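You operate a simulated robot arm through the tools that you are given. There is no shell and no other tool.

The job below is to be done with a simulated two-armed robot. You get a single attempt, and the scene is never put back.

JOB
Pull the red ledge button out, run the table up and get a good try feed.
Fine: hold the up button till the height lamp is lit; set the blow dial to the card's paper weight before the try.
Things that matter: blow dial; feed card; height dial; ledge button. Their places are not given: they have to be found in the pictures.

The check looks at the end state, three seconds after you hand in, the way a careful person would. Anything else that was tipped, shoved, dropped, spilled or broken makes it a failure.

ROBOT AND FRAMES
Two 7-joint arms with fingered hands on one trunk that stands fixed in place. Base frame: the origin is at the foot of the trunk, x ahead of it, y to its left, z up. Lengths are in m, angles in rad, forces in N, time in s.
The left shoulder is at [0.07, 0.154, 1.197], the right one opposite. With the tool pointing down near the work surface each hand reaches from about 0.1 to 0.88 m from the base axis, measured 20 degrees to its own side. Payload 3.9 kg a hand.
The tool frame of a hand sits at the grasp point between the pads (the TCP): z along the fingers, y along the line on which they close. The tips reach 0.03 m beyond it. The gripper opens to 0.104 m; its body begins 0.035 m behind the TCP. The gripper is a hand of 4 fingers: y runs from the thumb to the fingers, the wrist lies at [-0.017, -0.104, -0.178] in the tool frame.
Orientation is told as [roll, pitch, yaw] about the base's x, y, z axes, in that order, counted from this pose: with the fingers straight down and the wrist toward the robot, the tool's x, y and z point along [0, 1, 0], [1, 0, 0] and [0, 0, -1] of the base frame.

CONTROLS
- The arms move only by the tool play_rows. It takes "left_steps", "right_steps" or both (then of equal length, played together; a hand with none holds still); each is a list of rows, each a list of 6 numbers: the shift along the tool's x, y, z in m, then the turn, a rotation vector about the tool's x, y, z in rad. In form: [[x, y, z, ax, ay, az], ...]. A call has 1 to 20 rows; each row shifts and turns the commanded pose from where the row before left it, along the tool's axes as they then stand. Rows are played at 5 a second. More than 0.05 m and 0.15 rad between two rows, and nothing of the call is played. A pose out of reach is approached as far as the arm can. The call stops where the force on the tool passes 40 N (or 10 N more than at its start, if that is more) or the arm is blocked; 0.2 s more then pass. In this call time passes only in rows, and 0.2 s behind the last. It gives the time, the measured TCP pose, the force on the tool (base axes), the opening and the grip force at its end, in the units of the frame above (readings bear some noise), with the torque about the TCP (base axes, N m) and any sound that the robot's microphone picked up.
- Cameras (640 x 400 px; columns grow to the right, rows downward): "scene" is now at [0.1401, 0.0103, 1.4378]; the picture's right is [0.10, -1.00, 0.00], its down [-0.47, -0.05, -0.88] and it looks along [0.88, 0.08, -0.47] (base axes); focal length 285 px, centre (320, 200). "left" rides on the left gripper at [-0.066, -0.09, -0.126] in its tool frame; the picture's right is [-0.78, -0.30, 0.56], its down [0.57, -0.70, 0.42] and it looks along [0.26, 0.65, 0.71] (tool axes); focal length 275 px, centre (320, 200). "right" rides on the right gripper at [0.066, -0.09, -0.126] in its tool frame; the picture's right is [-0.78, 0.30, -0.56], its down [-0.57, -0.70, 0.42] and it looks along [-0.27, 0.65, 0.71] (tool axes); focal length 275 px, centre (320, 200).
- snapshot(camera): a new picture of that camera. The clock stands still meanwhile.
- lift_body(by): slides the trunk up (or, below 0, down) by that many m; the arms and the scene camera ride with it, the base frame stays. It gives what a move gives, with no picture.
- move_fingers(index, middle, ring, thumb_bend, thumb_turn, hand): sets how far each is bent, from 0 (flat) to 1 (curled in); at 0.3 the hand is open as for a grip, at 0.7 the pads meet at the TCP. One left out holds its place. A second passes; each finger stops where it meets its share of the squeeze, and holds until it gets a number again. It is the only way to open and close the hand. It gives what a move gives, with no picture; readings hold the bend of each and the force on the fingers (four entries, about 0 where the hand has none), thumb and palm. thumb_turn goes from beside the hand (0) to across from the fingers (1), as for a grip.
- pan_tilt(pan, tilt): turns the head with the scene camera to pan (to the left, within 1.501 rad either way) and tilt (down, from -0.506 to 1.204), counted from straight ahead of the robot. It gives what a move gives.
- measure_at(camera, pixels): for up to 12 pixels [column, row] of the newest picture of that camera ("zoom" is the newest enlarged one), the place [x, y, z] in the base frame of the surface seen there, good to about 0.002 m. The clock stands still meanwhile.
- close_up(camera, box): a new picture of the part [left, top, right, bottom] of that camera's present view, enlarged. The clock stands still meanwhile.
- job_done(): hands the job in; it is judged then, once.

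Open the grippers and draw the arms clear of the work before you hand the job in, unless the task says otherwise.

The tools are called after "Request:" by a JSON object that holds its "fn" and its "kwargs". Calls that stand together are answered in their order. play_rows: Moves the arms, as the interface text tells. Its arguments: {"type":"object","properties":{"left_steps":{"type":"array","items":{"type":"array","items":{"type":"number"}}},"right_steps":{"type":"array","items":{"type":"array","items":{"type":"number"}}}},"required":[]} The other tools are called the same way: lift_body (by) moves the trunk up or down; move_fingers (index, middle, ring, thumb_bend, thumb_turn, hand) moves the fingers one by one; pan_tilt (pan, tilt) turns the head that bears the scene camera; snapshot (camera) takes a picture; measure_at (camera, pixels) gives the place of the surface under pixels of a picture; close_up (camera, box) takes an enlarged picture of a part of a camera's view; job_done () hands the job in.

At the start:

```text
time_s: 0.0
left_tool_pos: [0.4844, 0.375, 1.309]
left_orientation: [0.001, -0.001, 0.001]
left_wrist_force: [0.4, -0.5, 0.3]
left_torque: [0.0, 0.05, 0.0]
left_grip_width: 0.1035
left_finger_force: 0.0
left_shape: jaw
left_bend: [0.3, 0.3, 0.3, 0.3, 0.97]
left_finger forces: [0.0, 0.0, 0.0, 0.0, 0.0, 0.1]
right_tool_pos: [0.4909, -0.1283, 1.2225]
right_orientation: [0.0, -0.001, -0.001]
right_wrist_force: [0.1, -0.1, 0.1]
right_torque: [-0.04, -0.02, -0.02]
right_grip_width: 0.1037
right_finger_force: 0.1
right_shape: jaw
right_bend: [0.3, 0.3, 0.3, 0.3, 0.97]
right_finger forces: [0.1, 0.1, 0.0, 0.0, 0.1, 0.0]
trunk travel left (down, up): [-0.65, 0.29]
head pan, tilt (commanded): [0.096, 0.49]
```

scene: 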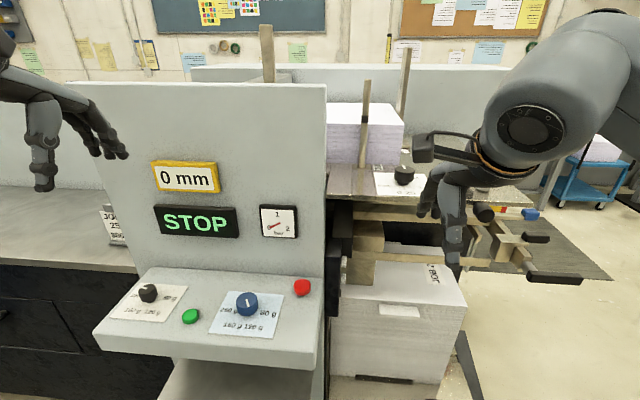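
right: 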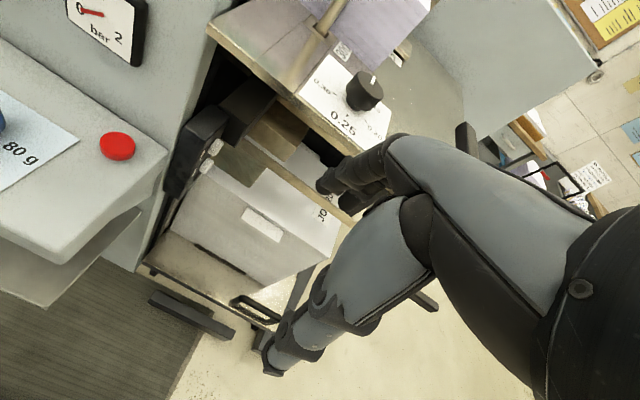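
left: 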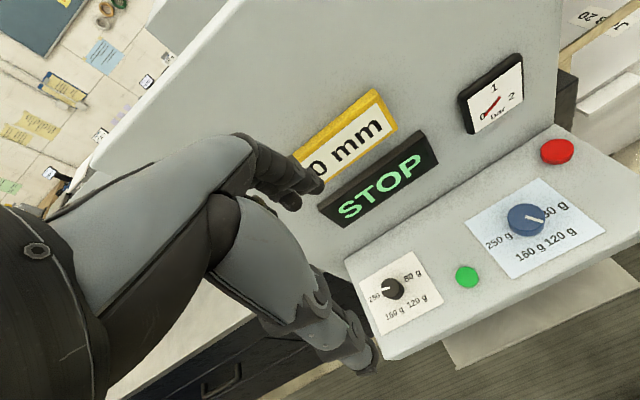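

The scene shows a console with STOP display, "0 mm" display, a gauge, two dials (black at (148,292), blue at (246,303)), a green button (190,316) and a red one (302,287). I take close-ups to read the labels.

Request:
{"fn": "close_up", "kwargs": {"camera": "scene", "box": [90, 250, 330, 400]}}

Request:
{"fn": "close_up", "kwargs": {"camera": "scene", "box": [320, 130, 560, 280]}}

Request:
{"fn": "close_up", "kwargs": {"camera": "left", "box": [280, 50, 640, 360]}}

Request:
{"fn": "close_up", "kwargs": {"camera": "right", "box": [180, 0, 460, 200]}}

Request:
{"fn": "close_up", "kwargs": {"camera": "scene", "box": [60, 140, 330, 280]}}

```text
2.67 times, centred on (210, 325) of scene
```

zoom: 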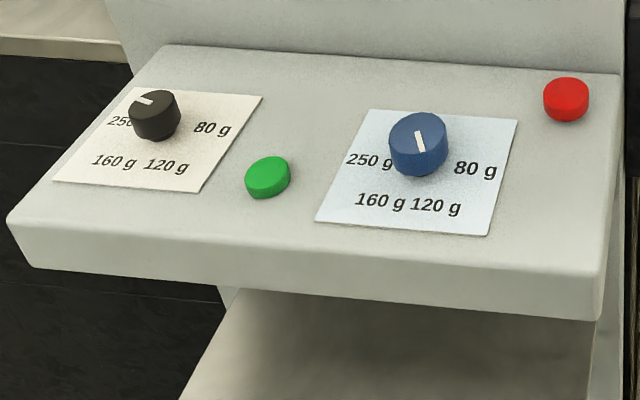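

```text
2.67 times, centred on (440, 205) of scene
```

zoom: 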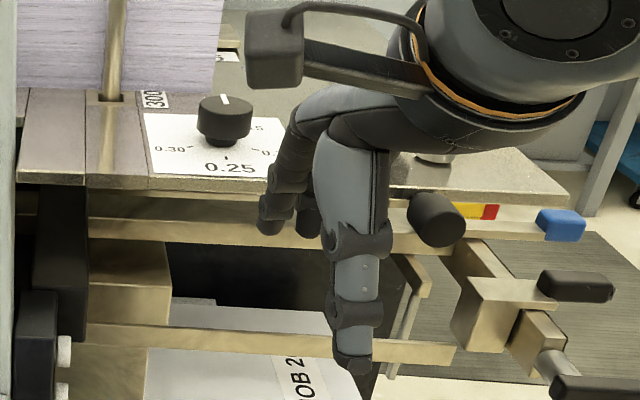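

```text
1.29 times, centred on (460, 205) of left
```

zoom: 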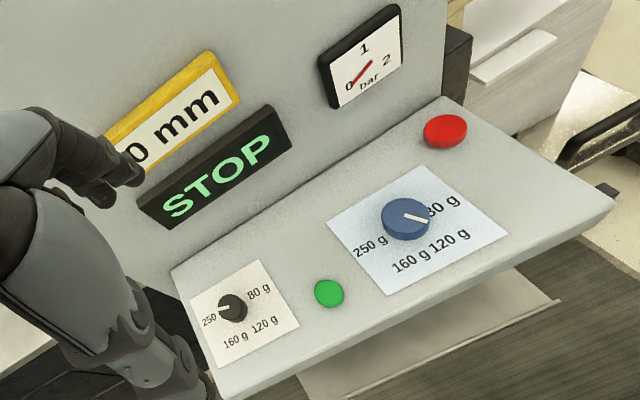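

```text
2.00 times, centred on (320, 100) of right
```

zoom: 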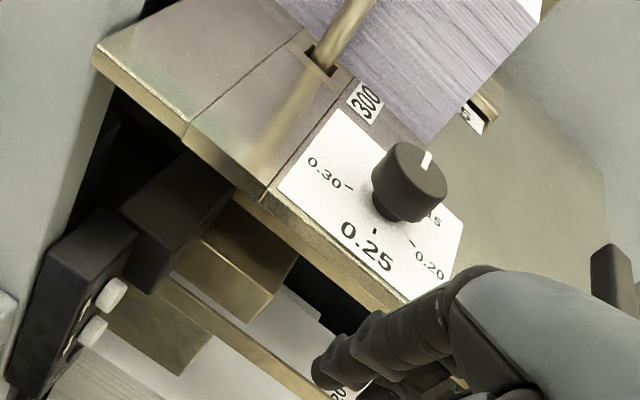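

```text
2.37 times, centred on (195, 210) of scene
```

zoom: 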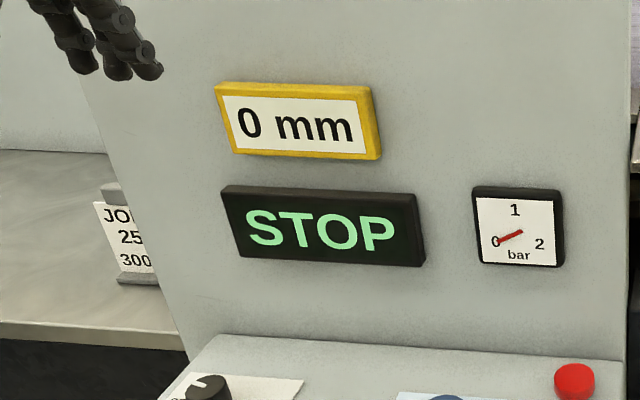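

The feed card seems to stand at the left on the bench around (113,225), and another "JOB 2.." label is on a box at the right (430,275). I pan left and right to read all cards.

Request:
{"fn": "pan_tilt", "kwargs": {"pan": 0.7, "tilt": 0.5}}

Request:
{"fn": "snapshot", "kwargs": {"camera": "scene"}}

Request:
{"fn": "close_up", "kwargs": {"camera": "scene", "box": [240, 150, 480, 300]}}

Request:
{"fn": "pan_tilt", "kwargs": {"pan": -0.5, "tilt": 0.6}}

Request:
{"fn": "snapshot", "kwargs": {"camera": "scene"}}

```text
time_s: 1.0
left_tool_pos: [0.4854, 0.3754, 1.3085]
left_orientation: [0.0, 0.0, 0.0]
left_wrist_force: [0.5, 0.7, 0.3]
left_torque: [0.03, 0.0, 0.0]
left_grip_width: 0.1033
left_finger_force: 0.0
left_shape: jaw
left_bend: [0.3, 0.3, 0.3, 0.3, 0.97]
left_finger forces: [0.0, 0.1, 0.0, 0.1, 0.1, 0.0]
right_tool_pos: [0.4904, -0.1282, 1.2233]
right_orientation: [0.001, 0.0, 0.001]
right_wrist_force: [0.7, 0.7, 0.1]
right_torque: [0.0, 0.0, 0.01]
right_grip_width: 0.1036
right_finger_force: 0.1
right_shape: jaw
right_bend: [0.3, 0.3, 0.3, 0.3, 0.97]
right_finger forces: [0.1, 0.0, 0.0, 0.0, 0.1, 0.0]
trunk travel left (down, up): [-0.65, 0.29]
head pan, tilt (commanded): [0.7, 0.499]
```

```text
taken
```

scene: 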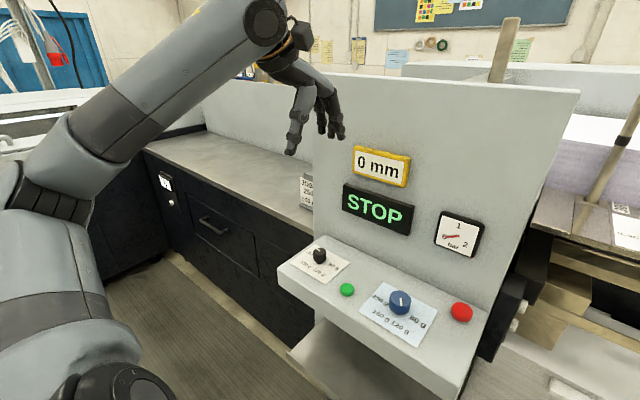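

```text
2.67 times, centred on (360, 225) of scene
```

zoom: 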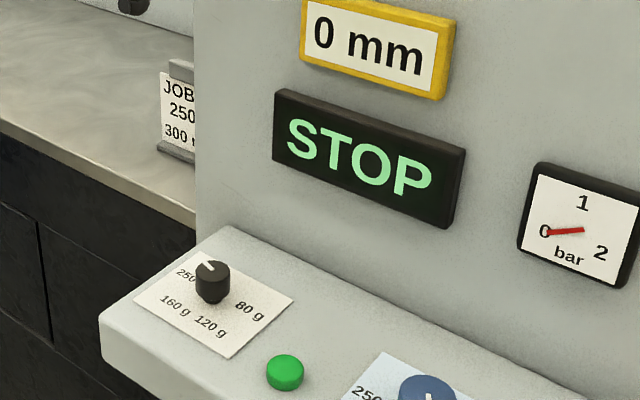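

```text
time_s: 2.4
left_tool_pos: [0.4845, 0.3757, 1.309]
left_orientation: [0.001, 0.001, 0.001]
left_wrist_force: [0.1, -0.2, 0.5]
left_torque: [0.04, 0.01, 0.0]
left_grip_width: 0.1036
left_finger_force: 0.1
left_shape: jaw
left_bend: [0.3, 0.3, 0.3, 0.3, 0.97]
left_finger forces: [0.0, 0.0, 0.0, 0.0, 0.0, 0.1]
right_tool_pos: [0.4912, -0.1289, 1.2242]
right_orientation: [0.002, -0.001, 0.001]
right_wrist_force: [0.1, -0.2, -0.4]
right_torque: [-0.01, -0.05, 0.01]
right_grip_width: 0.1038
right_finger_force: 0.0
right_shape: jaw
right_bend: [0.3, 0.3, 0.3, 0.3, 0.97]
right_finger forces: [0.0, 0.0, 0.0, 0.0, 0.0, 0.1]
trunk travel left (down, up): [-0.65, 0.29]
head pan, tilt (commanded): [-0.499, 0.6]
```

```text
taken
```

scene: 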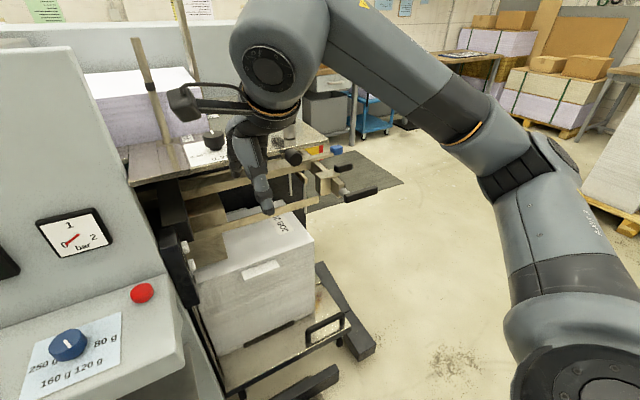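

The card behind the panel is half hidden and the right arm hides the feeder. I close up on the right-hand region and measure key points.

Request:
{"fn": "close_up", "kwargs": {"camera": "scene", "box": [110, 90, 350, 240]}}

Request:
{"fn": "measure_at", "kwargs": {"camera": "scene", "pixels": [[142, 293], [68, 344], [75, 235], [185, 246], [192, 266], [260, 270], [280, 222], [215, 138], [292, 155], [336, 151], [343, 170], [362, 195]]}}

Request:
{"fn": "close_up", "kwargs": {"camera": "scene", "box": [120, 200, 360, 350]}}

```text
2.67 times, centred on (230, 165) of scene
```

zoom: 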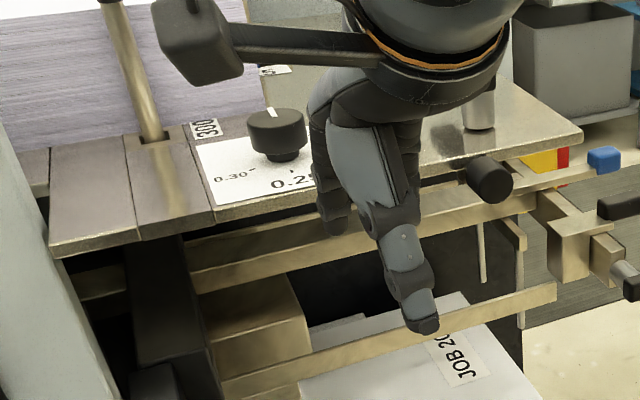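

```text
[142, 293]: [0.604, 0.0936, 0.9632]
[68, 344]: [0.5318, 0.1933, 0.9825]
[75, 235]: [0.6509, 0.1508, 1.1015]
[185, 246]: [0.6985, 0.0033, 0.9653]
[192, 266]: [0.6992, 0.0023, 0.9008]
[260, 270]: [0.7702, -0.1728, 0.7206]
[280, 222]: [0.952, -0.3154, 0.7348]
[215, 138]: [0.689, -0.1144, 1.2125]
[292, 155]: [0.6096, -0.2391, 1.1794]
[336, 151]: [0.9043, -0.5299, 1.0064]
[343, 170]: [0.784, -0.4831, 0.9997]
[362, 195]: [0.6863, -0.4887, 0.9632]
```

```text
2.67 times, centred on (240, 275) of scene
```

zoom: 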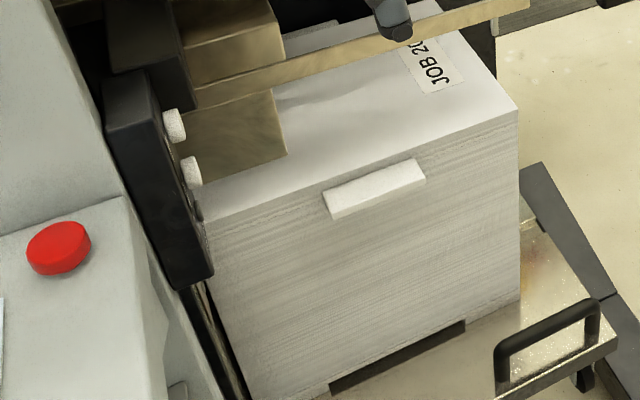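

I see a black pendant with two white buttons at zoom (174,125) and (190,170). I'll pan back left to measure the card and console features.

Request:
{"fn": "pan_tilt", "kwargs": {"pan": 0.5, "tilt": 0.5}}

Request:
{"fn": "close_up", "kwargs": {"camera": "scene", "box": [180, 100, 500, 300]}}

Request:
{"fn": "snapshot", "kwargs": {"camera": "scene"}}

```text
time_s: 3.7
left_tool_pos: [0.4837, 0.3762, 1.3098]
left_orientation: [0.0, 0.001, 0.001]
left_wrist_force: [0.8, 0.6, 0.4]
left_torque: [0.05, 0.05, -0.03]
left_grip_width: 0.1035
left_finger_force: 0.2
left_shape: jaw
left_bend: [0.3, 0.3, 0.3, 0.3, 0.97]
left_finger forces: [0.1, 0.1, 0.0, 0.0, 0.0, 0.1]
right_tool_pos: [0.4908, -0.1282, 1.2228]
right_orientation: [0.0, 0.002, 0.0]
right_wrist_force: [-0.7, -0.6, 1.0]
right_torque: [0.03, -0.01, -0.01]
right_grip_width: 0.1036
right_finger_force: 0.0
right_shape: jaw
right_bend: [0.3, 0.3, 0.3, 0.3, 0.97]
right_finger forces: [0.0, 0.0, 0.0, 0.0, 0.1, 0.1]
trunk travel left (down, up): [-0.65, 0.29]
head pan, tilt (commanded): [0.499, 0.499]
```

```text
2.00 times, centred on (340, 200) of scene
```

zoom: 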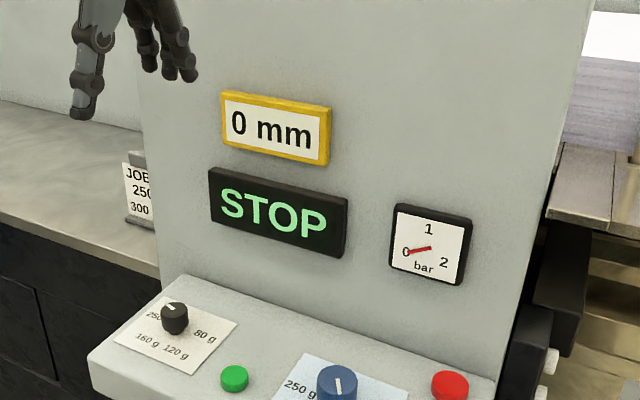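

```text
taken
```

scene: 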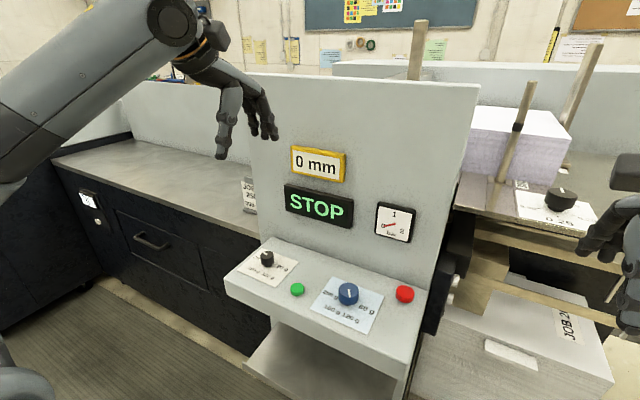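

I measure the main features in this view: card edges, displays, dials, buttons, pendant and table.

Request:
{"fn": "measure_at", "kwargs": {"camera": "scene", "pixels": [[248, 195], [256, 210], [320, 163], [320, 205], [396, 222], [267, 257], [297, 289], [348, 293], [405, 293], [447, 295], [455, 283], [560, 199]]}}

Request:
{"fn": "measure_at", "kwargs": {"camera": "scene", "pixels": [[245, 272], [420, 345], [330, 270], [250, 250], [478, 90], [252, 80], [430, 270], [455, 240], [440, 325], [500, 210], [560, 330], [510, 350]]}}

Request:
{"fn": "close_up", "kwargs": {"camera": "scene", "box": [400, 160, 640, 310]}}

```text
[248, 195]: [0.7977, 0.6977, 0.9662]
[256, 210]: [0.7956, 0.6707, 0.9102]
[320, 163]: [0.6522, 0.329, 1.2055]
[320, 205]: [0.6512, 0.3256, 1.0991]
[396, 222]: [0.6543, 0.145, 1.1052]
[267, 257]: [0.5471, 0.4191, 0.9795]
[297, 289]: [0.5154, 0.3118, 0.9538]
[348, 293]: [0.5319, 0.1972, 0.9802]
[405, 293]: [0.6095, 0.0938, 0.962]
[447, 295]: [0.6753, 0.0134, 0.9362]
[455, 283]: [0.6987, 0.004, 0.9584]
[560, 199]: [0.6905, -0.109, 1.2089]
```

```text
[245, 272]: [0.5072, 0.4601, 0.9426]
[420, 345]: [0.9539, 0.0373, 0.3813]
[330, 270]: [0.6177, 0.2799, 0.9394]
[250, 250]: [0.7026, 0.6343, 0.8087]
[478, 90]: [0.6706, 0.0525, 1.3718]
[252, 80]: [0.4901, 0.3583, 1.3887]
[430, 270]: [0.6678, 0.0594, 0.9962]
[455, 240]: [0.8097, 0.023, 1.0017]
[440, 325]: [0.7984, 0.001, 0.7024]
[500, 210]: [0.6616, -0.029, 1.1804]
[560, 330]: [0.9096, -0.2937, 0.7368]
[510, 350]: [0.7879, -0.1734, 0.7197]
```

```text
2.67 times, centred on (520, 235) of scene
```

zoom: 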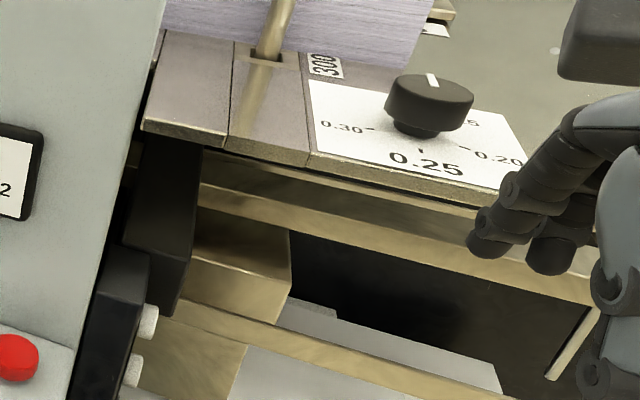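

The card stands at about [0.80, 0.69, 0.94], so I shift the left hand 0.2 m left to look at it with its camera.

Request:
{"fn": "play_rows", "kwargs": {"left_steps": [[0.05, -0.01, 0, 0, 0, 0], [0.05, -0.01, 0, 0, 0, 0], [0.05, -0.01, 0, 0, 0, 0], [0.04, 0, 0, 0, 0, 0]]}}

Request:
{"fn": "snapshot", "kwargs": {"camera": "left"}}

```text
refused: row 1 steps farther than a row can; nothing moved
```

```text
taken
```

left: 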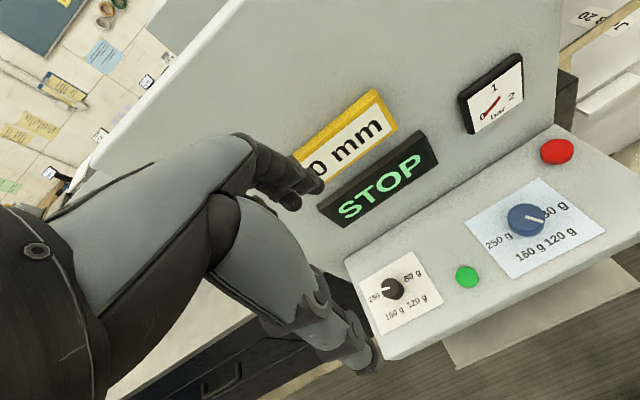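

The row length (0.051 m) was over the limit, so nothing moved; I use shorter rows.

Request:
{"fn": "play_rows", "kwargs": {"left_steps": [[0.045, -0.005, 0, 0, 0, 0], [0.045, -0.005, 0, 0, 0, 0], [0.045, -0.005, 0, 0, 0, 0], [0.045, -0.005, 0, 0, 0, 0]]}}

Request:
{"fn": "snapshot", "kwargs": {"camera": "left"}}

```text
time_s: 4.7
left_tool_pos: [0.465, 0.5564, 1.3058]
left_orientation: [-0.002, 0.0, -0.002]
left_wrist_force: [-0.5, 0.4, 0.1]
left_torque: [-0.02, 0.0, -0.01]
left_grip_width: 0.1038
left_finger_force: 0.0
left_shape: jaw
left_bend: [0.3, 0.3, 0.3, 0.3, 0.97]
left_finger forces: [0.0, 0.0, 0.0, 0.0, 0.0, 0.0]
right_tool_pos: [0.491, -0.1264, 1.2239]
right_orientation: [-0.001, 0.001, -0.001]
right_wrist_force: [-0.1, 0.7, 0.7]
right_torque: [0.0, 0.01, 0.0]
right_grip_width: 0.1036
right_finger_force: 0.1
right_shape: jaw
right_bend: [0.3, 0.3, 0.3, 0.3, 0.97]
right_finger forces: [0.0, 0.0, 0.0, 0.0, 0.1, 0.0]
trunk travel left (down, up): [-0.65, 0.29]
head pan, tilt (commanded): [0.499, 0.499]
```

```text
taken
```

left: 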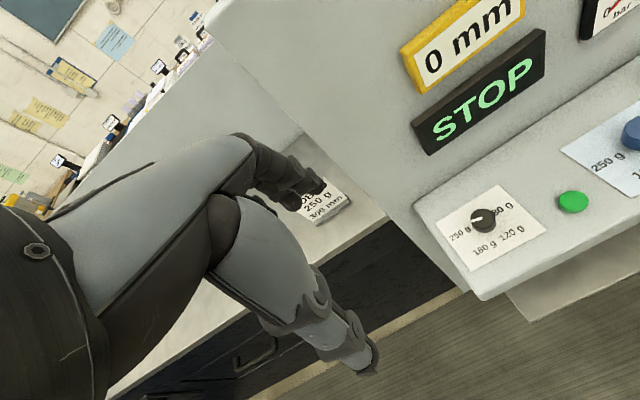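

The card at (325,205) reads "... 250 g / 300 mm", partly behind the fingers; I shift a bit further left.

Request:
{"fn": "play_rows", "kwargs": {"left_steps": [[0.045, 0, 0, 0, 0, 0], [0.045, 0, 0, 0, 0, 0]]}}

Request:
{"fn": "close_up", "kwargs": {"camera": "left", "box": [290, 120, 490, 245]}}

Request:
{"fn": "snapshot", "kwargs": {"camera": "left"}}

```text
time_s: 5.3
left_tool_pos: [0.4634, 0.6475, 1.3038]
left_orientation: [-0.001, 0.0, 0.001]
left_wrist_force: [-0.8, -0.2, -0.7]
left_torque: [-0.02, -0.02, 0.0]
left_grip_width: 0.1037
left_finger_force: 0.0
left_shape: jaw
left_bend: [0.3, 0.3, 0.3, 0.3, 0.97]
left_finger forces: [0.1, 0.1, 0.0, 0.1, 0.0, 0.1]
right_tool_pos: [0.4909, -0.1257, 1.2239]
right_orientation: [-0.002, 0.001, -0.001]
right_wrist_force: [0.2, 0.4, 0.4]
right_torque: [-0.02, -0.01, 0.02]
right_grip_width: 0.1038
right_finger_force: 0.0
right_shape: jaw
right_bend: [0.3, 0.3, 0.3, 0.3, 0.97]
right_finger forces: [0.0, 0.1, 0.1, 0.0, 0.0, 0.1]
trunk travel left (down, up): [-0.65, 0.29]
head pan, tilt (commanded): [0.499, 0.499]
```

```text
3.20 times, centred on (390, 182) of left
```

zoom: 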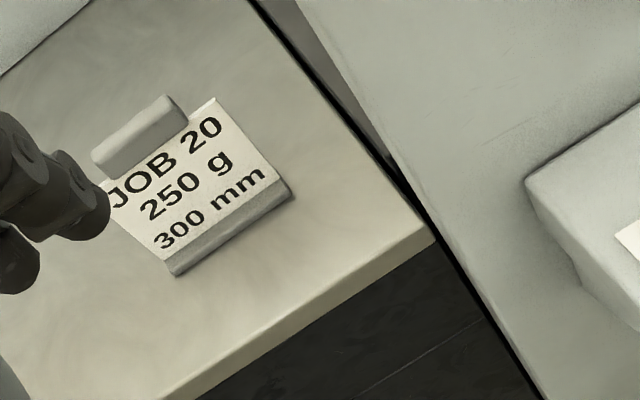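

```text
taken
```

left: 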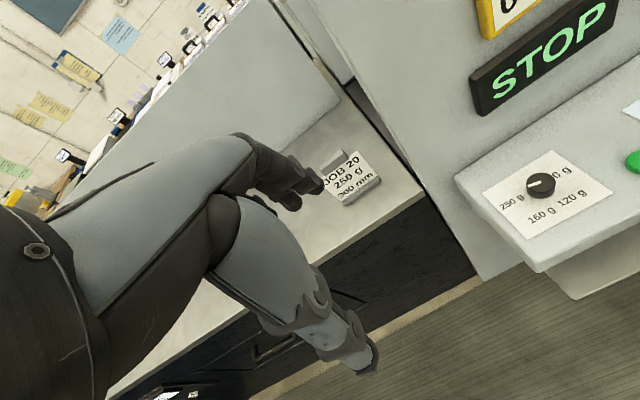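

The card says JOB 20, 250 g, 300 mm. Now I'll bring the left hand back over the console to read the dials; first retreat the same way.

Request:
{"fn": "play_rows", "kwargs": {"left_steps": [[-0.045, 0, 0, 0, 0, 0], [-0.045, 0, 0, 0, 0, 0], [-0.045, 0, 0, 0, 0, 0], [-0.045, 0, 0, 0, 0, 0], [-0.045, 0, 0, 0, 0, 0], [-0.045, 0, 0, 0, 0, 0]]}}

Request:
{"fn": "snapshot", "kwargs": {"camera": "left"}}

Request:
{"fn": "close_up", "kwargs": {"camera": "left", "box": [340, 120, 640, 308]}}

```text
time_s: 6.7
left_tool_pos: [0.4644, 0.3725, 1.3073]
left_orientation: [-0.002, 0.0, 0.0]
left_wrist_force: [0.0, -0.7, -0.5]
left_torque: [0.06, -0.04, -0.01]
left_grip_width: 0.1034
left_finger_force: 0.0
left_shape: jaw
left_bend: [0.3, 0.3, 0.3, 0.3, 0.97]
left_finger forces: [0.1, 0.0, 0.0, 0.1, 0.0, 0.0]
right_tool_pos: [0.4901, -0.1303, 1.2229]
right_orientation: [0.002, 0.001, 0.0]
right_wrist_force: [0.0, -0.4, -0.3]
right_torque: [-0.02, 0.0, 0.01]
right_grip_width: 0.1038
right_finger_force: 0.1
right_shape: jaw
right_bend: [0.3, 0.3, 0.3, 0.3, 0.97]
right_finger forces: [0.1, 0.1, 0.0, 0.0, 0.0, 0.0]
trunk travel left (down, up): [-0.65, 0.29]
head pan, tilt (commanded): [0.499, 0.499]
```

```text
taken
```

left: 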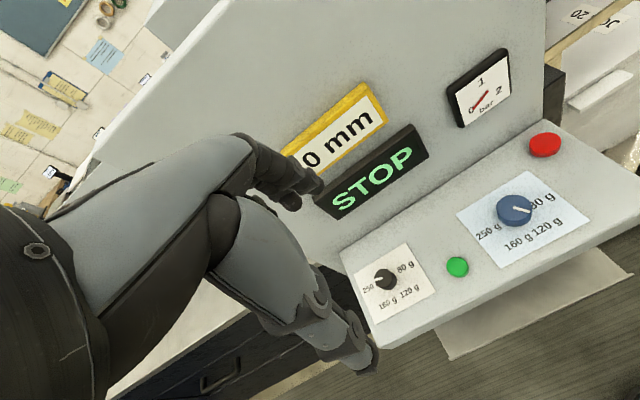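

```text
2.13 times, centred on (490, 214) of left
```

zoom: 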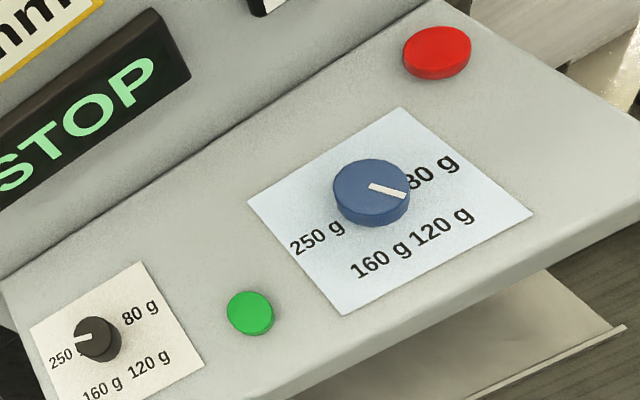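

I measure the blue and black dials with their pointers and labels from the zoom image.

Request:
{"fn": "measure_at", "kwargs": {"camera": "zoom", "pixels": [[372, 188], [403, 195], [371, 160], [334, 190], [408, 188], [318, 238], [380, 260], [442, 228], [440, 168], [345, 210], [372, 222], [400, 140]]}}

Request:
{"fn": "measure_at", "kwargs": {"camera": "zoom", "pixels": [[78, 339], [92, 335], [98, 322], [115, 338], [98, 352], [62, 358], [103, 388], [150, 362], [140, 312], [250, 310], [436, 50], [437, 72]]}}

```text
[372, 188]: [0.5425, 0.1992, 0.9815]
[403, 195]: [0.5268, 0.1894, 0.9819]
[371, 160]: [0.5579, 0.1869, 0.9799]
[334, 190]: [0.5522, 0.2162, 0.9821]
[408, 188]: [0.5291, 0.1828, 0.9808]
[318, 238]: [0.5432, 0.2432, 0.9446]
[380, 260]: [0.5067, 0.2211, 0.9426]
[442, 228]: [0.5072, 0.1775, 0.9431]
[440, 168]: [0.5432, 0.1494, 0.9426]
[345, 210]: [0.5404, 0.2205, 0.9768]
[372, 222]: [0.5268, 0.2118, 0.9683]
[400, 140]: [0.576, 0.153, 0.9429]
```

```text
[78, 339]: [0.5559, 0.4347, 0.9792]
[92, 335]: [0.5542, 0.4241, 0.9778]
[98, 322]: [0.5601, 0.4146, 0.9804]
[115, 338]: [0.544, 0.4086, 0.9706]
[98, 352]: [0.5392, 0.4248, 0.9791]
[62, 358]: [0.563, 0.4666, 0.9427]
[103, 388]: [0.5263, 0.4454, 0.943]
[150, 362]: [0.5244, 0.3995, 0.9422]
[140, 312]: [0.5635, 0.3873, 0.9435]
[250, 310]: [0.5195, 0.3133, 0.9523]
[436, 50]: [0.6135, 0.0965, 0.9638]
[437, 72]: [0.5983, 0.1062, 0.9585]
```

The blue dial's pointer is at 120 g (centre about [0.541, 0.199]), the black dial's at about 250 g. Now I move the right hand aside to see the feeder, the height dial, pendant buttons and lamp.

Request:
{"fn": "play_rows", "kwargs": {"right_steps": [[-0.045, -0.015, 0, 0, 0, 0], [-0.045, -0.015, 0, 0, 0, 0], [-0.045, -0.015, 0, 0, 0, 0], [-0.045, -0.015, 0, 0, 0, 0], [-0.045, -0.015, 0, 0, 0, 0]]}}

Request:
{"fn": "pan_tilt", "kwargs": {"pan": -0.15, "tilt": 0.6}}

Request:
{"fn": "snapshot", "kwargs": {"camera": "scene"}}

Request:
{"fn": "snapshot", "kwargs": {"camera": "right"}}

```text
time_s: 7.9
left_tool_pos: [0.464, 0.3704, 1.3082]
left_orientation: [0.002, 0.001, 0.001]
left_wrist_force: [-0.1, 1.0, 0.4]
left_torque: [0.02, 0.0, 0.03]
left_grip_width: 0.1038
left_finger_force: 0.1
left_shape: jaw
left_bend: [0.3, 0.3, 0.3, 0.3, 0.97]
left_finger forces: [0.0, 0.1, 0.0, 0.1, 0.0, 0.1]
right_tool_pos: [0.4165, -0.3567, 1.2223]
right_orientation: [0.003, -0.002, 0.0]
right_wrist_force: [-0.6, -0.3, -1.2]
right_torque: [0.03, -0.01, 0.0]
right_grip_width: 0.1038
right_finger_force: 0.1
right_shape: jaw
right_bend: [0.3, 0.3, 0.3, 0.3, 0.97]
right_finger forces: [0.0, 0.0, 0.0, 0.0, 0.1, 0.1]
trunk travel left (down, up): [-0.65, 0.29]
head pan, tilt (commanded): [0.499, 0.499]
```

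```text
time_s: 8.9
left_tool_pos: [0.4645, 0.3751, 1.3056]
left_orientation: [0.0, 0.0, 0.001]
left_wrist_force: [0.4, -0.2, -0.9]
left_torque: [-0.01, 0.0, 0.03]
left_grip_width: 0.1037
left_finger_force: 0.0
left_shape: jaw
left_bend: [0.3, 0.3, 0.3, 0.3, 0.97]
left_finger forces: [0.1, 0.1, 0.1, 0.0, 0.0, 0.0]
right_tool_pos: [0.4168, -0.3515, 1.225]
right_orientation: [-0.002, 0.0, 0.0]
right_wrist_force: [0.0, 0.8, 0.3]
right_torque: [-0.01, 0.0, 0.0]
right_grip_width: 0.1036
right_finger_force: 0.1
right_shape: jaw
right_bend: [0.3, 0.3, 0.3, 0.3, 0.97]
right_finger forces: [0.1, 0.1, 0.0, 0.0, 0.0, 0.1]
trunk travel left (down, up): [-0.65, 0.29]
head pan, tilt (commanded): [-0.15, 0.6]
```

```text
taken
```

scene: 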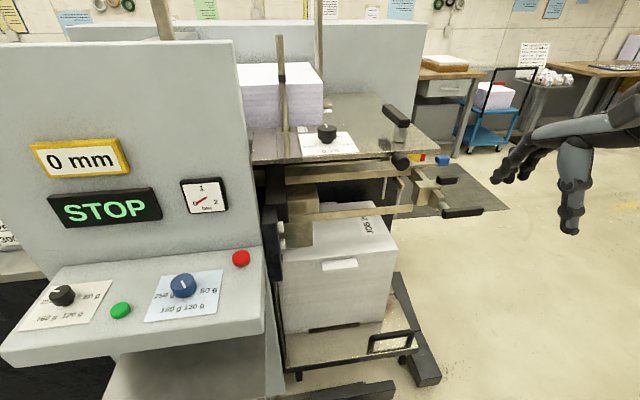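

```text
taken
```

right: 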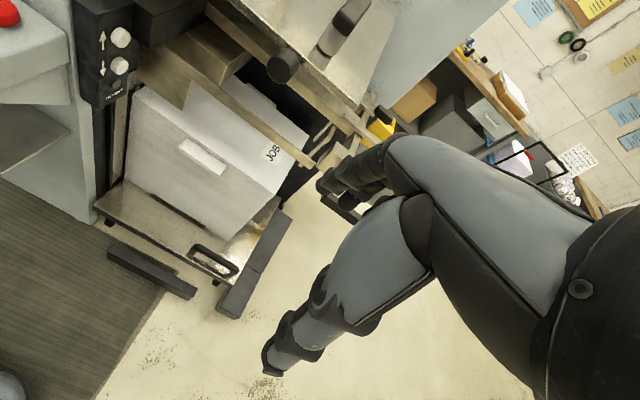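

The pendant with arrows appears at right-cam (110,55), with two white buttons facing right (-y). I zoom in on it and on the feeder.

Request:
{"fn": "close_up", "kwargs": {"camera": "right", "box": [60, 0, 220, 110]}}

Request:
{"fn": "close_up", "kwargs": {"camera": "scene", "box": [230, 100, 390, 200]}}

Request:
{"fn": "close_up", "kwargs": {"camera": "scene", "box": [370, 90, 510, 240]}}

Request:
{"fn": "close_up", "kwargs": {"camera": "scene", "box": [230, 180, 410, 300]}}

```text
3.64 times, centred on (140, 55) of right
```

zoom: 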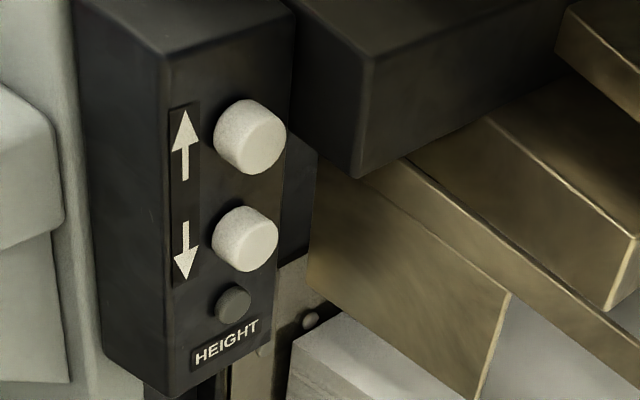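

```text
4.00 times, centred on (310, 150) of scene
```

zoom: 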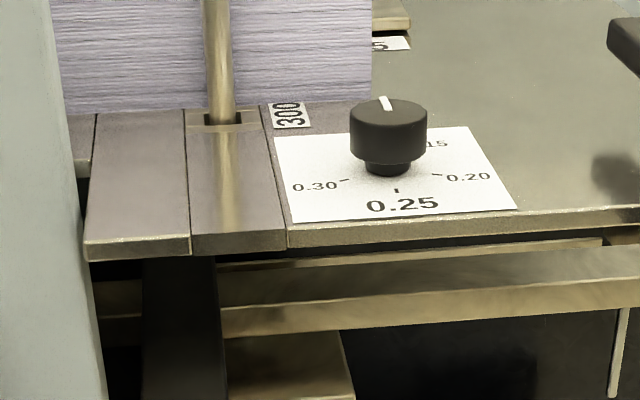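

```text
2.67 times, centred on (440, 165) of scene
```

zoom: 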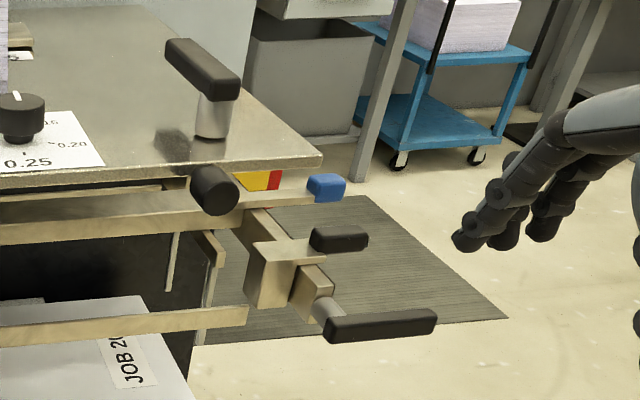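

```text
3.33 times, centred on (320, 240) of scene
```

zoom: 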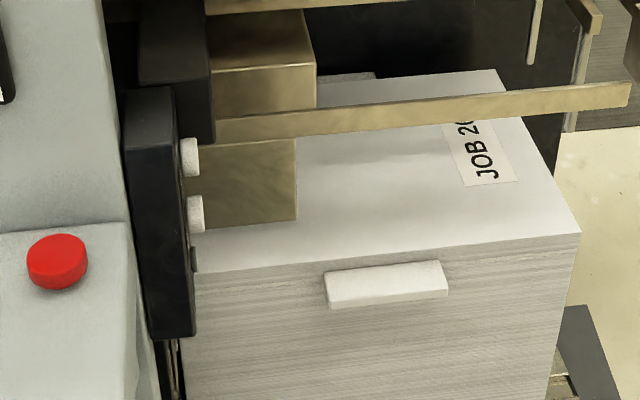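

The pendant shows up arrow (top button), down arrow (lower) and a dark HEIGHT lamp. I raise the trunk for a steeper view of the table knob and the dials.

Request:
{"fn": "lift_body", "kwargs": {"by": 0.25}}

Request:
{"fn": "pan_tilt", "kwargs": {"pan": -0.15, "tilt": 0.8}}

Request:
{"fn": "snapshot", "kwargs": {"camera": "scene"}}

Request:
{"fn": "close_up", "kwargs": {"camera": "scene", "box": [220, 60, 460, 210]}}

```text
time_s: 11.5
left_tool_pos: [0.4651, 0.3753, 1.5562]
left_orientation: [0.001, 0.0, 0.0]
left_wrist_force: [0.2, -0.1, 0.4]
left_torque: [-0.03, -0.04, -0.01]
left_grip_width: 0.1037
left_finger_force: 0.1
left_shape: jaw
left_bend: [0.3, 0.3, 0.3, 0.3, 0.97]
left_finger forces: [0.0, 0.1, 0.1, 0.0, 0.0, 0.1]
right_tool_pos: [0.4161, -0.3522, 1.475]
right_orientation: [-0.001, 0.001, -0.001]
right_wrist_force: [0.1, -0.1, -0.5]
right_torque: [-0.03, -0.02, -0.01]
right_grip_width: 0.1039
right_finger_force: 0.2
right_shape: jaw
right_bend: [0.3, 0.3, 0.3, 0.3, 0.97]
right_finger forces: [0.1, 0.1, 0.0, 0.1, 0.0, 0.1]
trunk travel left (down, up): [-0.9, 0.04]
head pan, tilt (commanded): [-0.15, 0.6]
```

```text
time_s: 12.2
left_tool_pos: [0.4645, 0.3754, 1.5563]
left_orientation: [0.0, 0.0, 0.002]
left_wrist_force: [-0.6, 0.0, 0.1]
left_torque: [-0.02, -0.03, 0.02]
left_grip_width: 0.1038
left_finger_force: 0.0
left_shape: jaw
left_bend: [0.3, 0.3, 0.3, 0.3, 0.97]
left_finger forces: [0.0, 0.0, 0.0, 0.1, 0.0, 0.0]
right_tool_pos: [0.4168, -0.353, 1.4752]
right_orientation: [0.001, -0.001, 0.0]
right_wrist_force: [0.3, 0.6, 0.7]
right_torque: [0.0, 0.02, -0.01]
right_grip_width: 0.1036
right_finger_force: 0.1
right_shape: jaw
right_bend: [0.3, 0.3, 0.3, 0.3, 0.97]
right_finger forces: [0.1, 0.0, 0.1, 0.0, 0.0, 0.1]
trunk travel left (down, up): [-0.9, 0.04]
head pan, tilt (commanded): [-0.15, 0.799]
```

```text
taken
```

scene: 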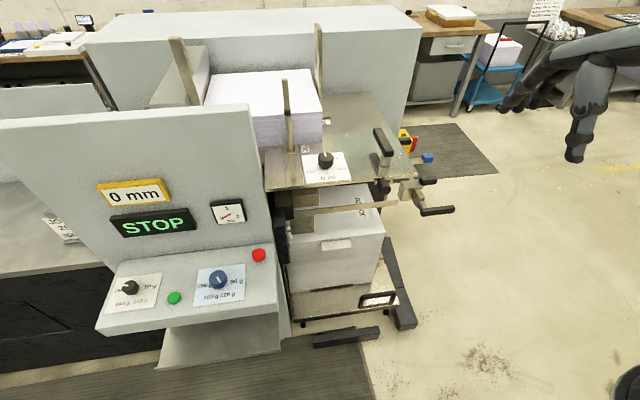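

```text
2.67 times, centred on (340, 135) of scene
```

zoom: 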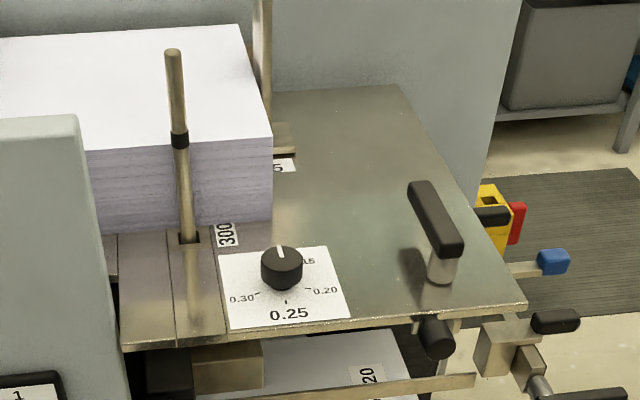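

The table knob's scale reads 0.30/0.25/0.20/.15 around it, mark pointing to the back. I measure the posts and knob before bringing the right camera over it.

Request:
{"fn": "measure_at", "kwargs": {"camera": "zoom", "pixels": [[174, 52], [188, 235], [279, 252], [281, 262], [290, 318], [325, 290], [308, 262], [241, 299], [435, 190], [440, 255], [262, 20], [290, 155]]}}

Request:
{"fn": "measure_at", "kwargs": {"camera": "scene", "pixels": [[178, 40], [318, 28], [250, 110], [100, 120], [232, 86], [420, 210], [427, 158], [405, 150], [385, 135], [265, 180], [385, 185], [300, 320]]}}

```text
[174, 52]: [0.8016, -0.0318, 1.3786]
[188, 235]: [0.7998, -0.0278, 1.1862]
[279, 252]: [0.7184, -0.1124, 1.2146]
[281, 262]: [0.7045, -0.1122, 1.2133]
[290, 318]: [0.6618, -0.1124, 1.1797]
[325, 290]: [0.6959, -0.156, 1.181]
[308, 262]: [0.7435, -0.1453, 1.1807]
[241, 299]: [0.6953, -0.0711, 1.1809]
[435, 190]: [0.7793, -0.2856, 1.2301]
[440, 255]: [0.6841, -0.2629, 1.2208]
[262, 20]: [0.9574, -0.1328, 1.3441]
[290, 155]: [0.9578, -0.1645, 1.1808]
```

```text
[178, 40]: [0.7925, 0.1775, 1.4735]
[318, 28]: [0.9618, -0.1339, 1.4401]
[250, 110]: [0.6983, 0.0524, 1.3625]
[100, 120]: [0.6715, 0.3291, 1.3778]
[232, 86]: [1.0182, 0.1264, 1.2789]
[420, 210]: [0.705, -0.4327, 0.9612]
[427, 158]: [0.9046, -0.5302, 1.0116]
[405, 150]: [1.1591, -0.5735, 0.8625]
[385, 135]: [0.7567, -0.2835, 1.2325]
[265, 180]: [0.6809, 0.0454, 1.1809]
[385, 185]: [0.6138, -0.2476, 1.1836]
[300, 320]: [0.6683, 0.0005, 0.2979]
```

Post tops are at most 1.47 m; I bring the right hand to about [0.64, -0.17, 1.52] so its camera looks down on the table knob.

Request:
{"fn": "play_rows", "kwargs": {"right_steps": [[0.027, 0.032, -0.008, 0, 0, 0], [0.027, 0.032, -0.008, 0, 0, 0], [0.027, 0.032, -0.008, 0, 0, 0], [0.027, 0.032, -0.008, 0, 0, 0], [0.027, 0.032, -0.008, 0, 0, 0], [0.027, 0.032, -0.008, 0, 0, 0], [0.027, 0.032, -0.008, 0, 0, 0]]}}

Request:
{"fn": "snapshot", "kwargs": {"camera": "right"}}

```text
time_s: 13.8
left_tool_pos: [0.4662, 0.3783, 1.5552]
left_orientation: [-0.001, 0.0, 0.0]
left_wrist_force: [-0.5, 0.5, 0.0]
left_torque: [-0.05, 0.01, -0.04]
left_grip_width: 0.1038
left_finger_force: 0.0
left_shape: jaw
left_bend: [0.3, 0.3, 0.3, 0.3, 0.97]
left_finger forces: [0.0, 0.1, 0.0, 0.0, 0.0, 0.1]
right_tool_pos: [0.6433, -0.1621, 1.529]
right_orientation: [-0.002, 0.003, -0.001]
right_wrist_force: [0.1, 0.8, -0.2]
right_torque: [-0.04, 0.0, 0.04]
right_grip_width: 0.1038
right_finger_force: 0.0
right_shape: jaw
right_bend: [0.3, 0.3, 0.3, 0.3, 0.97]
right_finger forces: [0.1, 0.1, 0.0, 0.1, 0.0, 0.0]
trunk travel left (down, up): [-0.9, 0.04]
head pan, tilt (commanded): [-0.15, 0.799]
```

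```text
taken
```

right: 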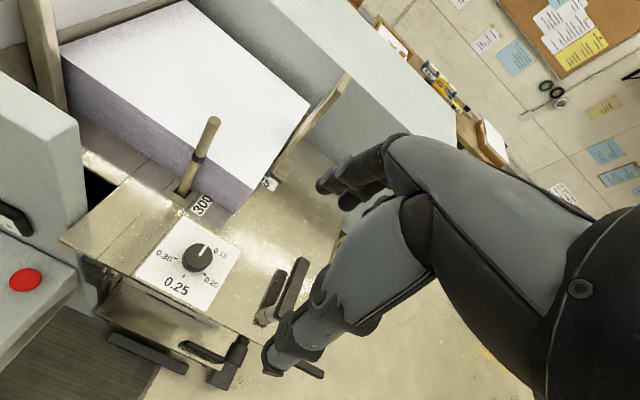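

Request:
{"fn": "close_up", "kwargs": {"camera": "right", "box": [120, 170, 290, 320]}}

```text
2.67 times, centred on (205, 245) of right
```

zoom: 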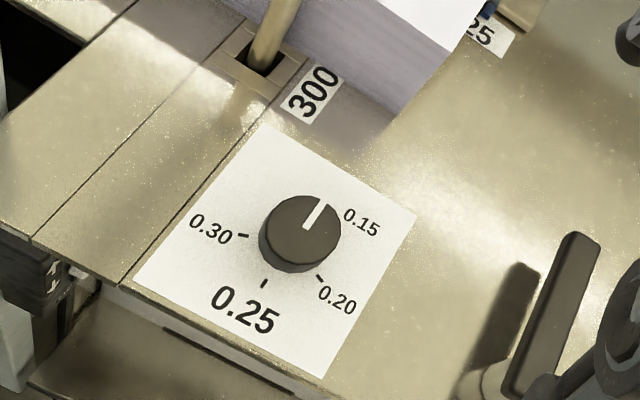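

I measure the knob's ticks and pointer in this zoom.

Request:
{"fn": "measure_at", "kwargs": {"camera": "zoom", "pixels": [[304, 226], [320, 202], [361, 222], [320, 278], [263, 285], [243, 236], [209, 229], [243, 309], [338, 300], [262, 222], [338, 222], [300, 198]]}}

```text
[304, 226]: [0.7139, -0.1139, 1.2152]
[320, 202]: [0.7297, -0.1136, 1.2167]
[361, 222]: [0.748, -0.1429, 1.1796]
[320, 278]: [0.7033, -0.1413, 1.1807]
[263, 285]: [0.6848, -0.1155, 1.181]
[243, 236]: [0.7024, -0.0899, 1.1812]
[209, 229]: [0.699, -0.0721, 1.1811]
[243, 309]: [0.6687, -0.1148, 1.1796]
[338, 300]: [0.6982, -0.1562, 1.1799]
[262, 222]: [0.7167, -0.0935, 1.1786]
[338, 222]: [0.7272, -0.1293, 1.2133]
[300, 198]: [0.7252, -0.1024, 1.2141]
```

The knob on the feeder table points off its scale and is not asked for by the job; I'll leave it for now. I bring the right hand back the same way and lower the trunk again.

Request:
{"fn": "play_rows", "kwargs": {"right_steps": [[-0.027, -0.032, 0.0, 0, 0, 0], [-0.027, -0.032, 0.0, 0, 0, 0], [-0.027, -0.032, 0.0, 0, 0, 0], [-0.027, -0.032, 0.0, 0, 0, 0], [-0.027, -0.032, 0.0, 0, 0, 0], [-0.027, -0.032, 0.0, 0, 0, 0], [-0.027, -0.032, 0.0, 0, 0, 0]]}}

Request:
{"fn": "lift_body", "kwargs": {"by": -0.25}}

Request:
{"fn": "snapshot", "kwargs": {"camera": "right"}}

Request:
{"fn": "close_up", "kwargs": {"camera": "right", "box": [40, 0, 360, 200]}}

```text
time_s: 15.4
left_tool_pos: [0.46, 0.3774, 1.5578]
left_orientation: [-0.001, -0.002, -0.001]
left_wrist_force: [0.2, 0.5, 0.8]
left_torque: [0.04, -0.06, -0.01]
left_grip_width: 0.1038
left_finger_force: 0.0
left_shape: jaw
left_bend: [0.3, 0.3, 0.3, 0.3, 0.97]
left_finger forces: [0.1, 0.0, 0.1, 0.0, 0.0, 0.1]
right_tool_pos: [0.4137, -0.3499, 1.5312]
right_orientation: [0.001, -0.003, 0.003]
right_wrist_force: [-0.4, -0.7, 0.1]
right_torque: [0.02, 0.0, 0.0]
right_grip_width: 0.104
right_finger_force: 0.1
right_shape: jaw
right_bend: [0.3, 0.3, 0.3, 0.3, 0.97]
right_finger forces: [0.1, 0.1, 0.0, 0.1, 0.0, 0.0]
trunk travel left (down, up): [-0.9, 0.04]
head pan, tilt (commanded): [-0.15, 0.799]
```

```text
time_s: 18.0
left_tool_pos: [0.4642, 0.3754, 1.3071]
left_orientation: [0.0, 0.001, 0.0]
left_wrist_force: [-1.4, -0.2, 0.0]
left_torque: [0.0, -0.04, 0.0]
left_grip_width: 0.1033
left_finger_force: 0.2
left_shape: jaw
left_bend: [0.3, 0.3, 0.3, 0.3, 0.97]
left_finger forces: [0.0, 0.0, 0.0, 0.0, 0.0, 0.0]
right_tool_pos: [0.4166, -0.3511, 1.2805]
right_orientation: [0.0, 0.0, 0.0]
right_wrist_force: [0.0, -0.9, -0.3]
right_torque: [-0.01, -0.01, 0.0]
right_grip_width: 0.104
right_finger_force: 0.0
right_shape: jaw
right_bend: [0.3, 0.3, 0.3, 0.3, 0.97]
right_finger forces: [0.0, 0.0, 0.0, 0.1, 0.0, 0.1]
trunk travel left (down, up): [-0.65, 0.29]
head pan, tilt (commanded): [-0.15, 0.799]
```

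```text
taken
```

right: 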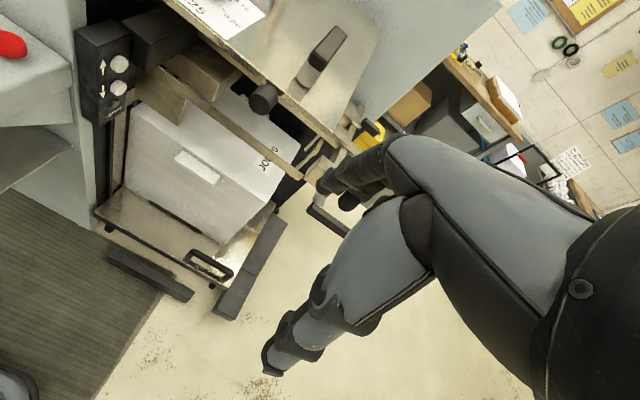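

```text
2.00 times, centred on (200, 100) of right
```

zoom: 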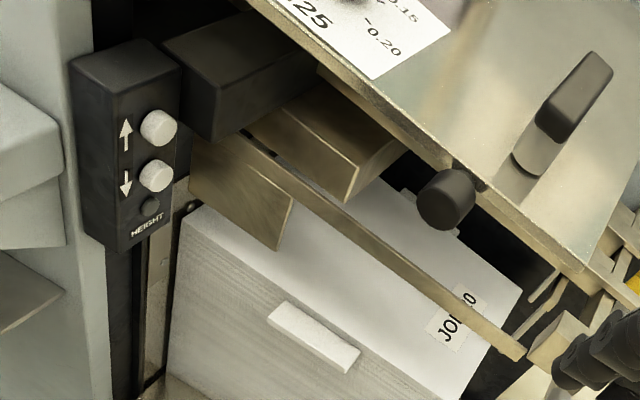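

I measure the pendant, its buttons, and the surrounding bars in this zoom.

Request:
{"fn": "measure_at", "kwargs": {"camera": "zoom", "pixels": [[165, 128], [151, 127], [162, 175], [151, 207], [115, 85], [120, 240], [175, 95], [85, 60], [172, 70], [150, 140], [125, 135], [170, 200]]}}

Request:
{"fn": "measure_at", "kwargs": {"camera": "zoom", "pixels": [[230, 85], [195, 60], [215, 130], [250, 185], [285, 235], [330, 150], [350, 175], [300, 190], [420, 280], [515, 350], [445, 200], [200, 215]]}}

```text
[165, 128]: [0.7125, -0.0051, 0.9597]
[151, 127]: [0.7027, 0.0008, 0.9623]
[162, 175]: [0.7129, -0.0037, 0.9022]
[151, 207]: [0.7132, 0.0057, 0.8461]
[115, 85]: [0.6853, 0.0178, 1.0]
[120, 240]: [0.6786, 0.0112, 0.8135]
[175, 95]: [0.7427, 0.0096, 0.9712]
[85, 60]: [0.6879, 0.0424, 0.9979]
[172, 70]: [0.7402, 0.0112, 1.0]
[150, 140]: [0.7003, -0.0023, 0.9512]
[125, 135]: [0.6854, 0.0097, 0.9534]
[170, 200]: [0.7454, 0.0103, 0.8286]
```

```text
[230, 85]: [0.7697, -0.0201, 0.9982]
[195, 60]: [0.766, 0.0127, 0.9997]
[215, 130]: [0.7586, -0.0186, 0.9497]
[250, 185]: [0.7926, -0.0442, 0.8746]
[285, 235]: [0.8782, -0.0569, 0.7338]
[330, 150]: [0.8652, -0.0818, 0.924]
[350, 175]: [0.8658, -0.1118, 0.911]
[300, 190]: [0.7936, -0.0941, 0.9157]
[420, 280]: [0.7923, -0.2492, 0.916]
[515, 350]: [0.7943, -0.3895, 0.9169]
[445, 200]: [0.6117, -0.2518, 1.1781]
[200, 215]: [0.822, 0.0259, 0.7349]
```

Pendant face is at y≈0.01 with the up button tip at about [0.712, -0.005, 0.960]. I look at the left hand now to learn its finger geometry.

Request:
{"fn": "pan_tilt", "kwargs": {"pan": 0.75, "tilt": 0.3}}

Request:
{"fn": "snapshot", "kwargs": {"camera": "scene"}}

Request:
{"fn": "close_up", "kwargs": {"camera": "scene", "box": [200, 100, 440, 250]}}

```text
time_s: 19.2
left_tool_pos: [0.4649, 0.3749, 1.3063]
left_orientation: [0.0, -0.002, 0.001]
left_wrist_force: [-0.4, -0.7, 0.1]
left_torque: [-0.01, -0.01, -0.02]
left_grip_width: 0.1038
left_finger_force: 0.1
left_shape: jaw
left_bend: [0.3, 0.3, 0.3, 0.3, 0.97]
left_finger forces: [0.0, 0.0, 0.0, 0.0, 0.0, 0.0]
right_tool_pos: [0.4162, -0.3513, 1.2789]
right_orientation: [-0.002, 0.001, -0.001]
right_wrist_force: [0.5, -0.4, -1.2]
right_torque: [-0.02, 0.0, 0.01]
right_grip_width: 0.104
right_finger_force: 0.1
right_shape: jaw
right_bend: [0.3, 0.3, 0.3, 0.3, 0.97]
right_finger forces: [0.1, 0.0, 0.1, 0.1, 0.0, 0.0]
trunk travel left (down, up): [-0.65, 0.29]
head pan, tilt (commanded): [0.75, 0.3]
```

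```text
taken
```

scene: 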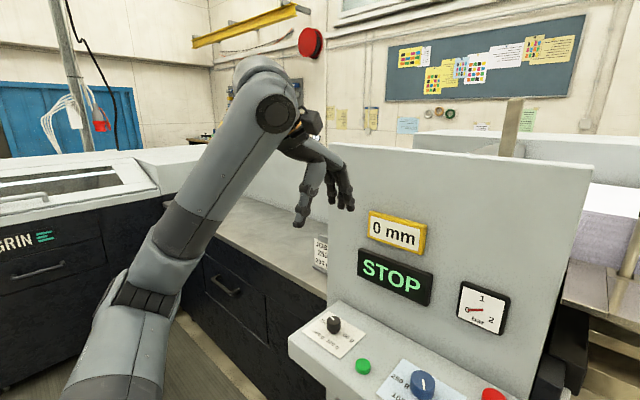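

```text
2.67 times, centred on (320, 175) of scene
```

zoom: 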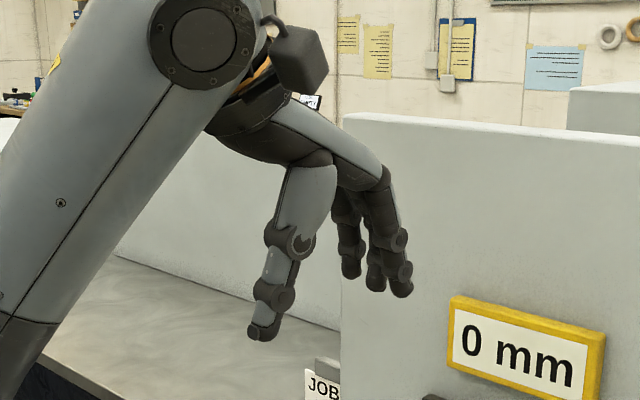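

I measure fingertip and knuckle positions in this zoom to learn the hand shape.

Request:
{"fn": "measure_at", "kwargs": {"camera": "zoom", "pixels": [[262, 332], [270, 292], [292, 242], [402, 290], [377, 287], [352, 272], [392, 235], [378, 180], [345, 145], [300, 160], [350, 240], [300, 60]]}}

```text
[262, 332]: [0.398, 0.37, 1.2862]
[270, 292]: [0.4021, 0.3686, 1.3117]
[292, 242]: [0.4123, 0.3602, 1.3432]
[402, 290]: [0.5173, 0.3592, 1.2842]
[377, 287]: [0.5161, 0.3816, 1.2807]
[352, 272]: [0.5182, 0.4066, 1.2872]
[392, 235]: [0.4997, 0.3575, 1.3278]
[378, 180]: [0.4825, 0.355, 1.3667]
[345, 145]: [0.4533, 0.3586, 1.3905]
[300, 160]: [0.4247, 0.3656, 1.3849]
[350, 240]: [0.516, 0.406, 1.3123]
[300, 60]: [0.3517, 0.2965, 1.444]
```

The fingers are slim: index/middle/ring at about -0.015/+0.007/+0.03 along tool x. I test whether the left arm can yaw -90° (turn +z of the tool) in free space.

Request:
{"fn": "play_rows", "kwargs": {"left_steps": [[0, 0, 0, 0, 0, 0.14], [0, 0, 0, 0, 0, 0.14], [0, 0, 0, 0, 0, 0.14], [0, 0, 0, 0, 0, 0.14], [0, 0, 0, 0, 0, 0.14], [0, 0, 0, 0, 0, 0.14], [0, 0, 0, 0, 0, 0.14], [0, 0, 0, 0, 0, 0.14], [0, 0, 0, 0, 0, 0.14], [0, 0, 0, 0, 0, 0.14], [0, 0, 0, 0, 0, 0.17]]}}

```text
refused: row 11 steps farther than a row can; nothing moved
```

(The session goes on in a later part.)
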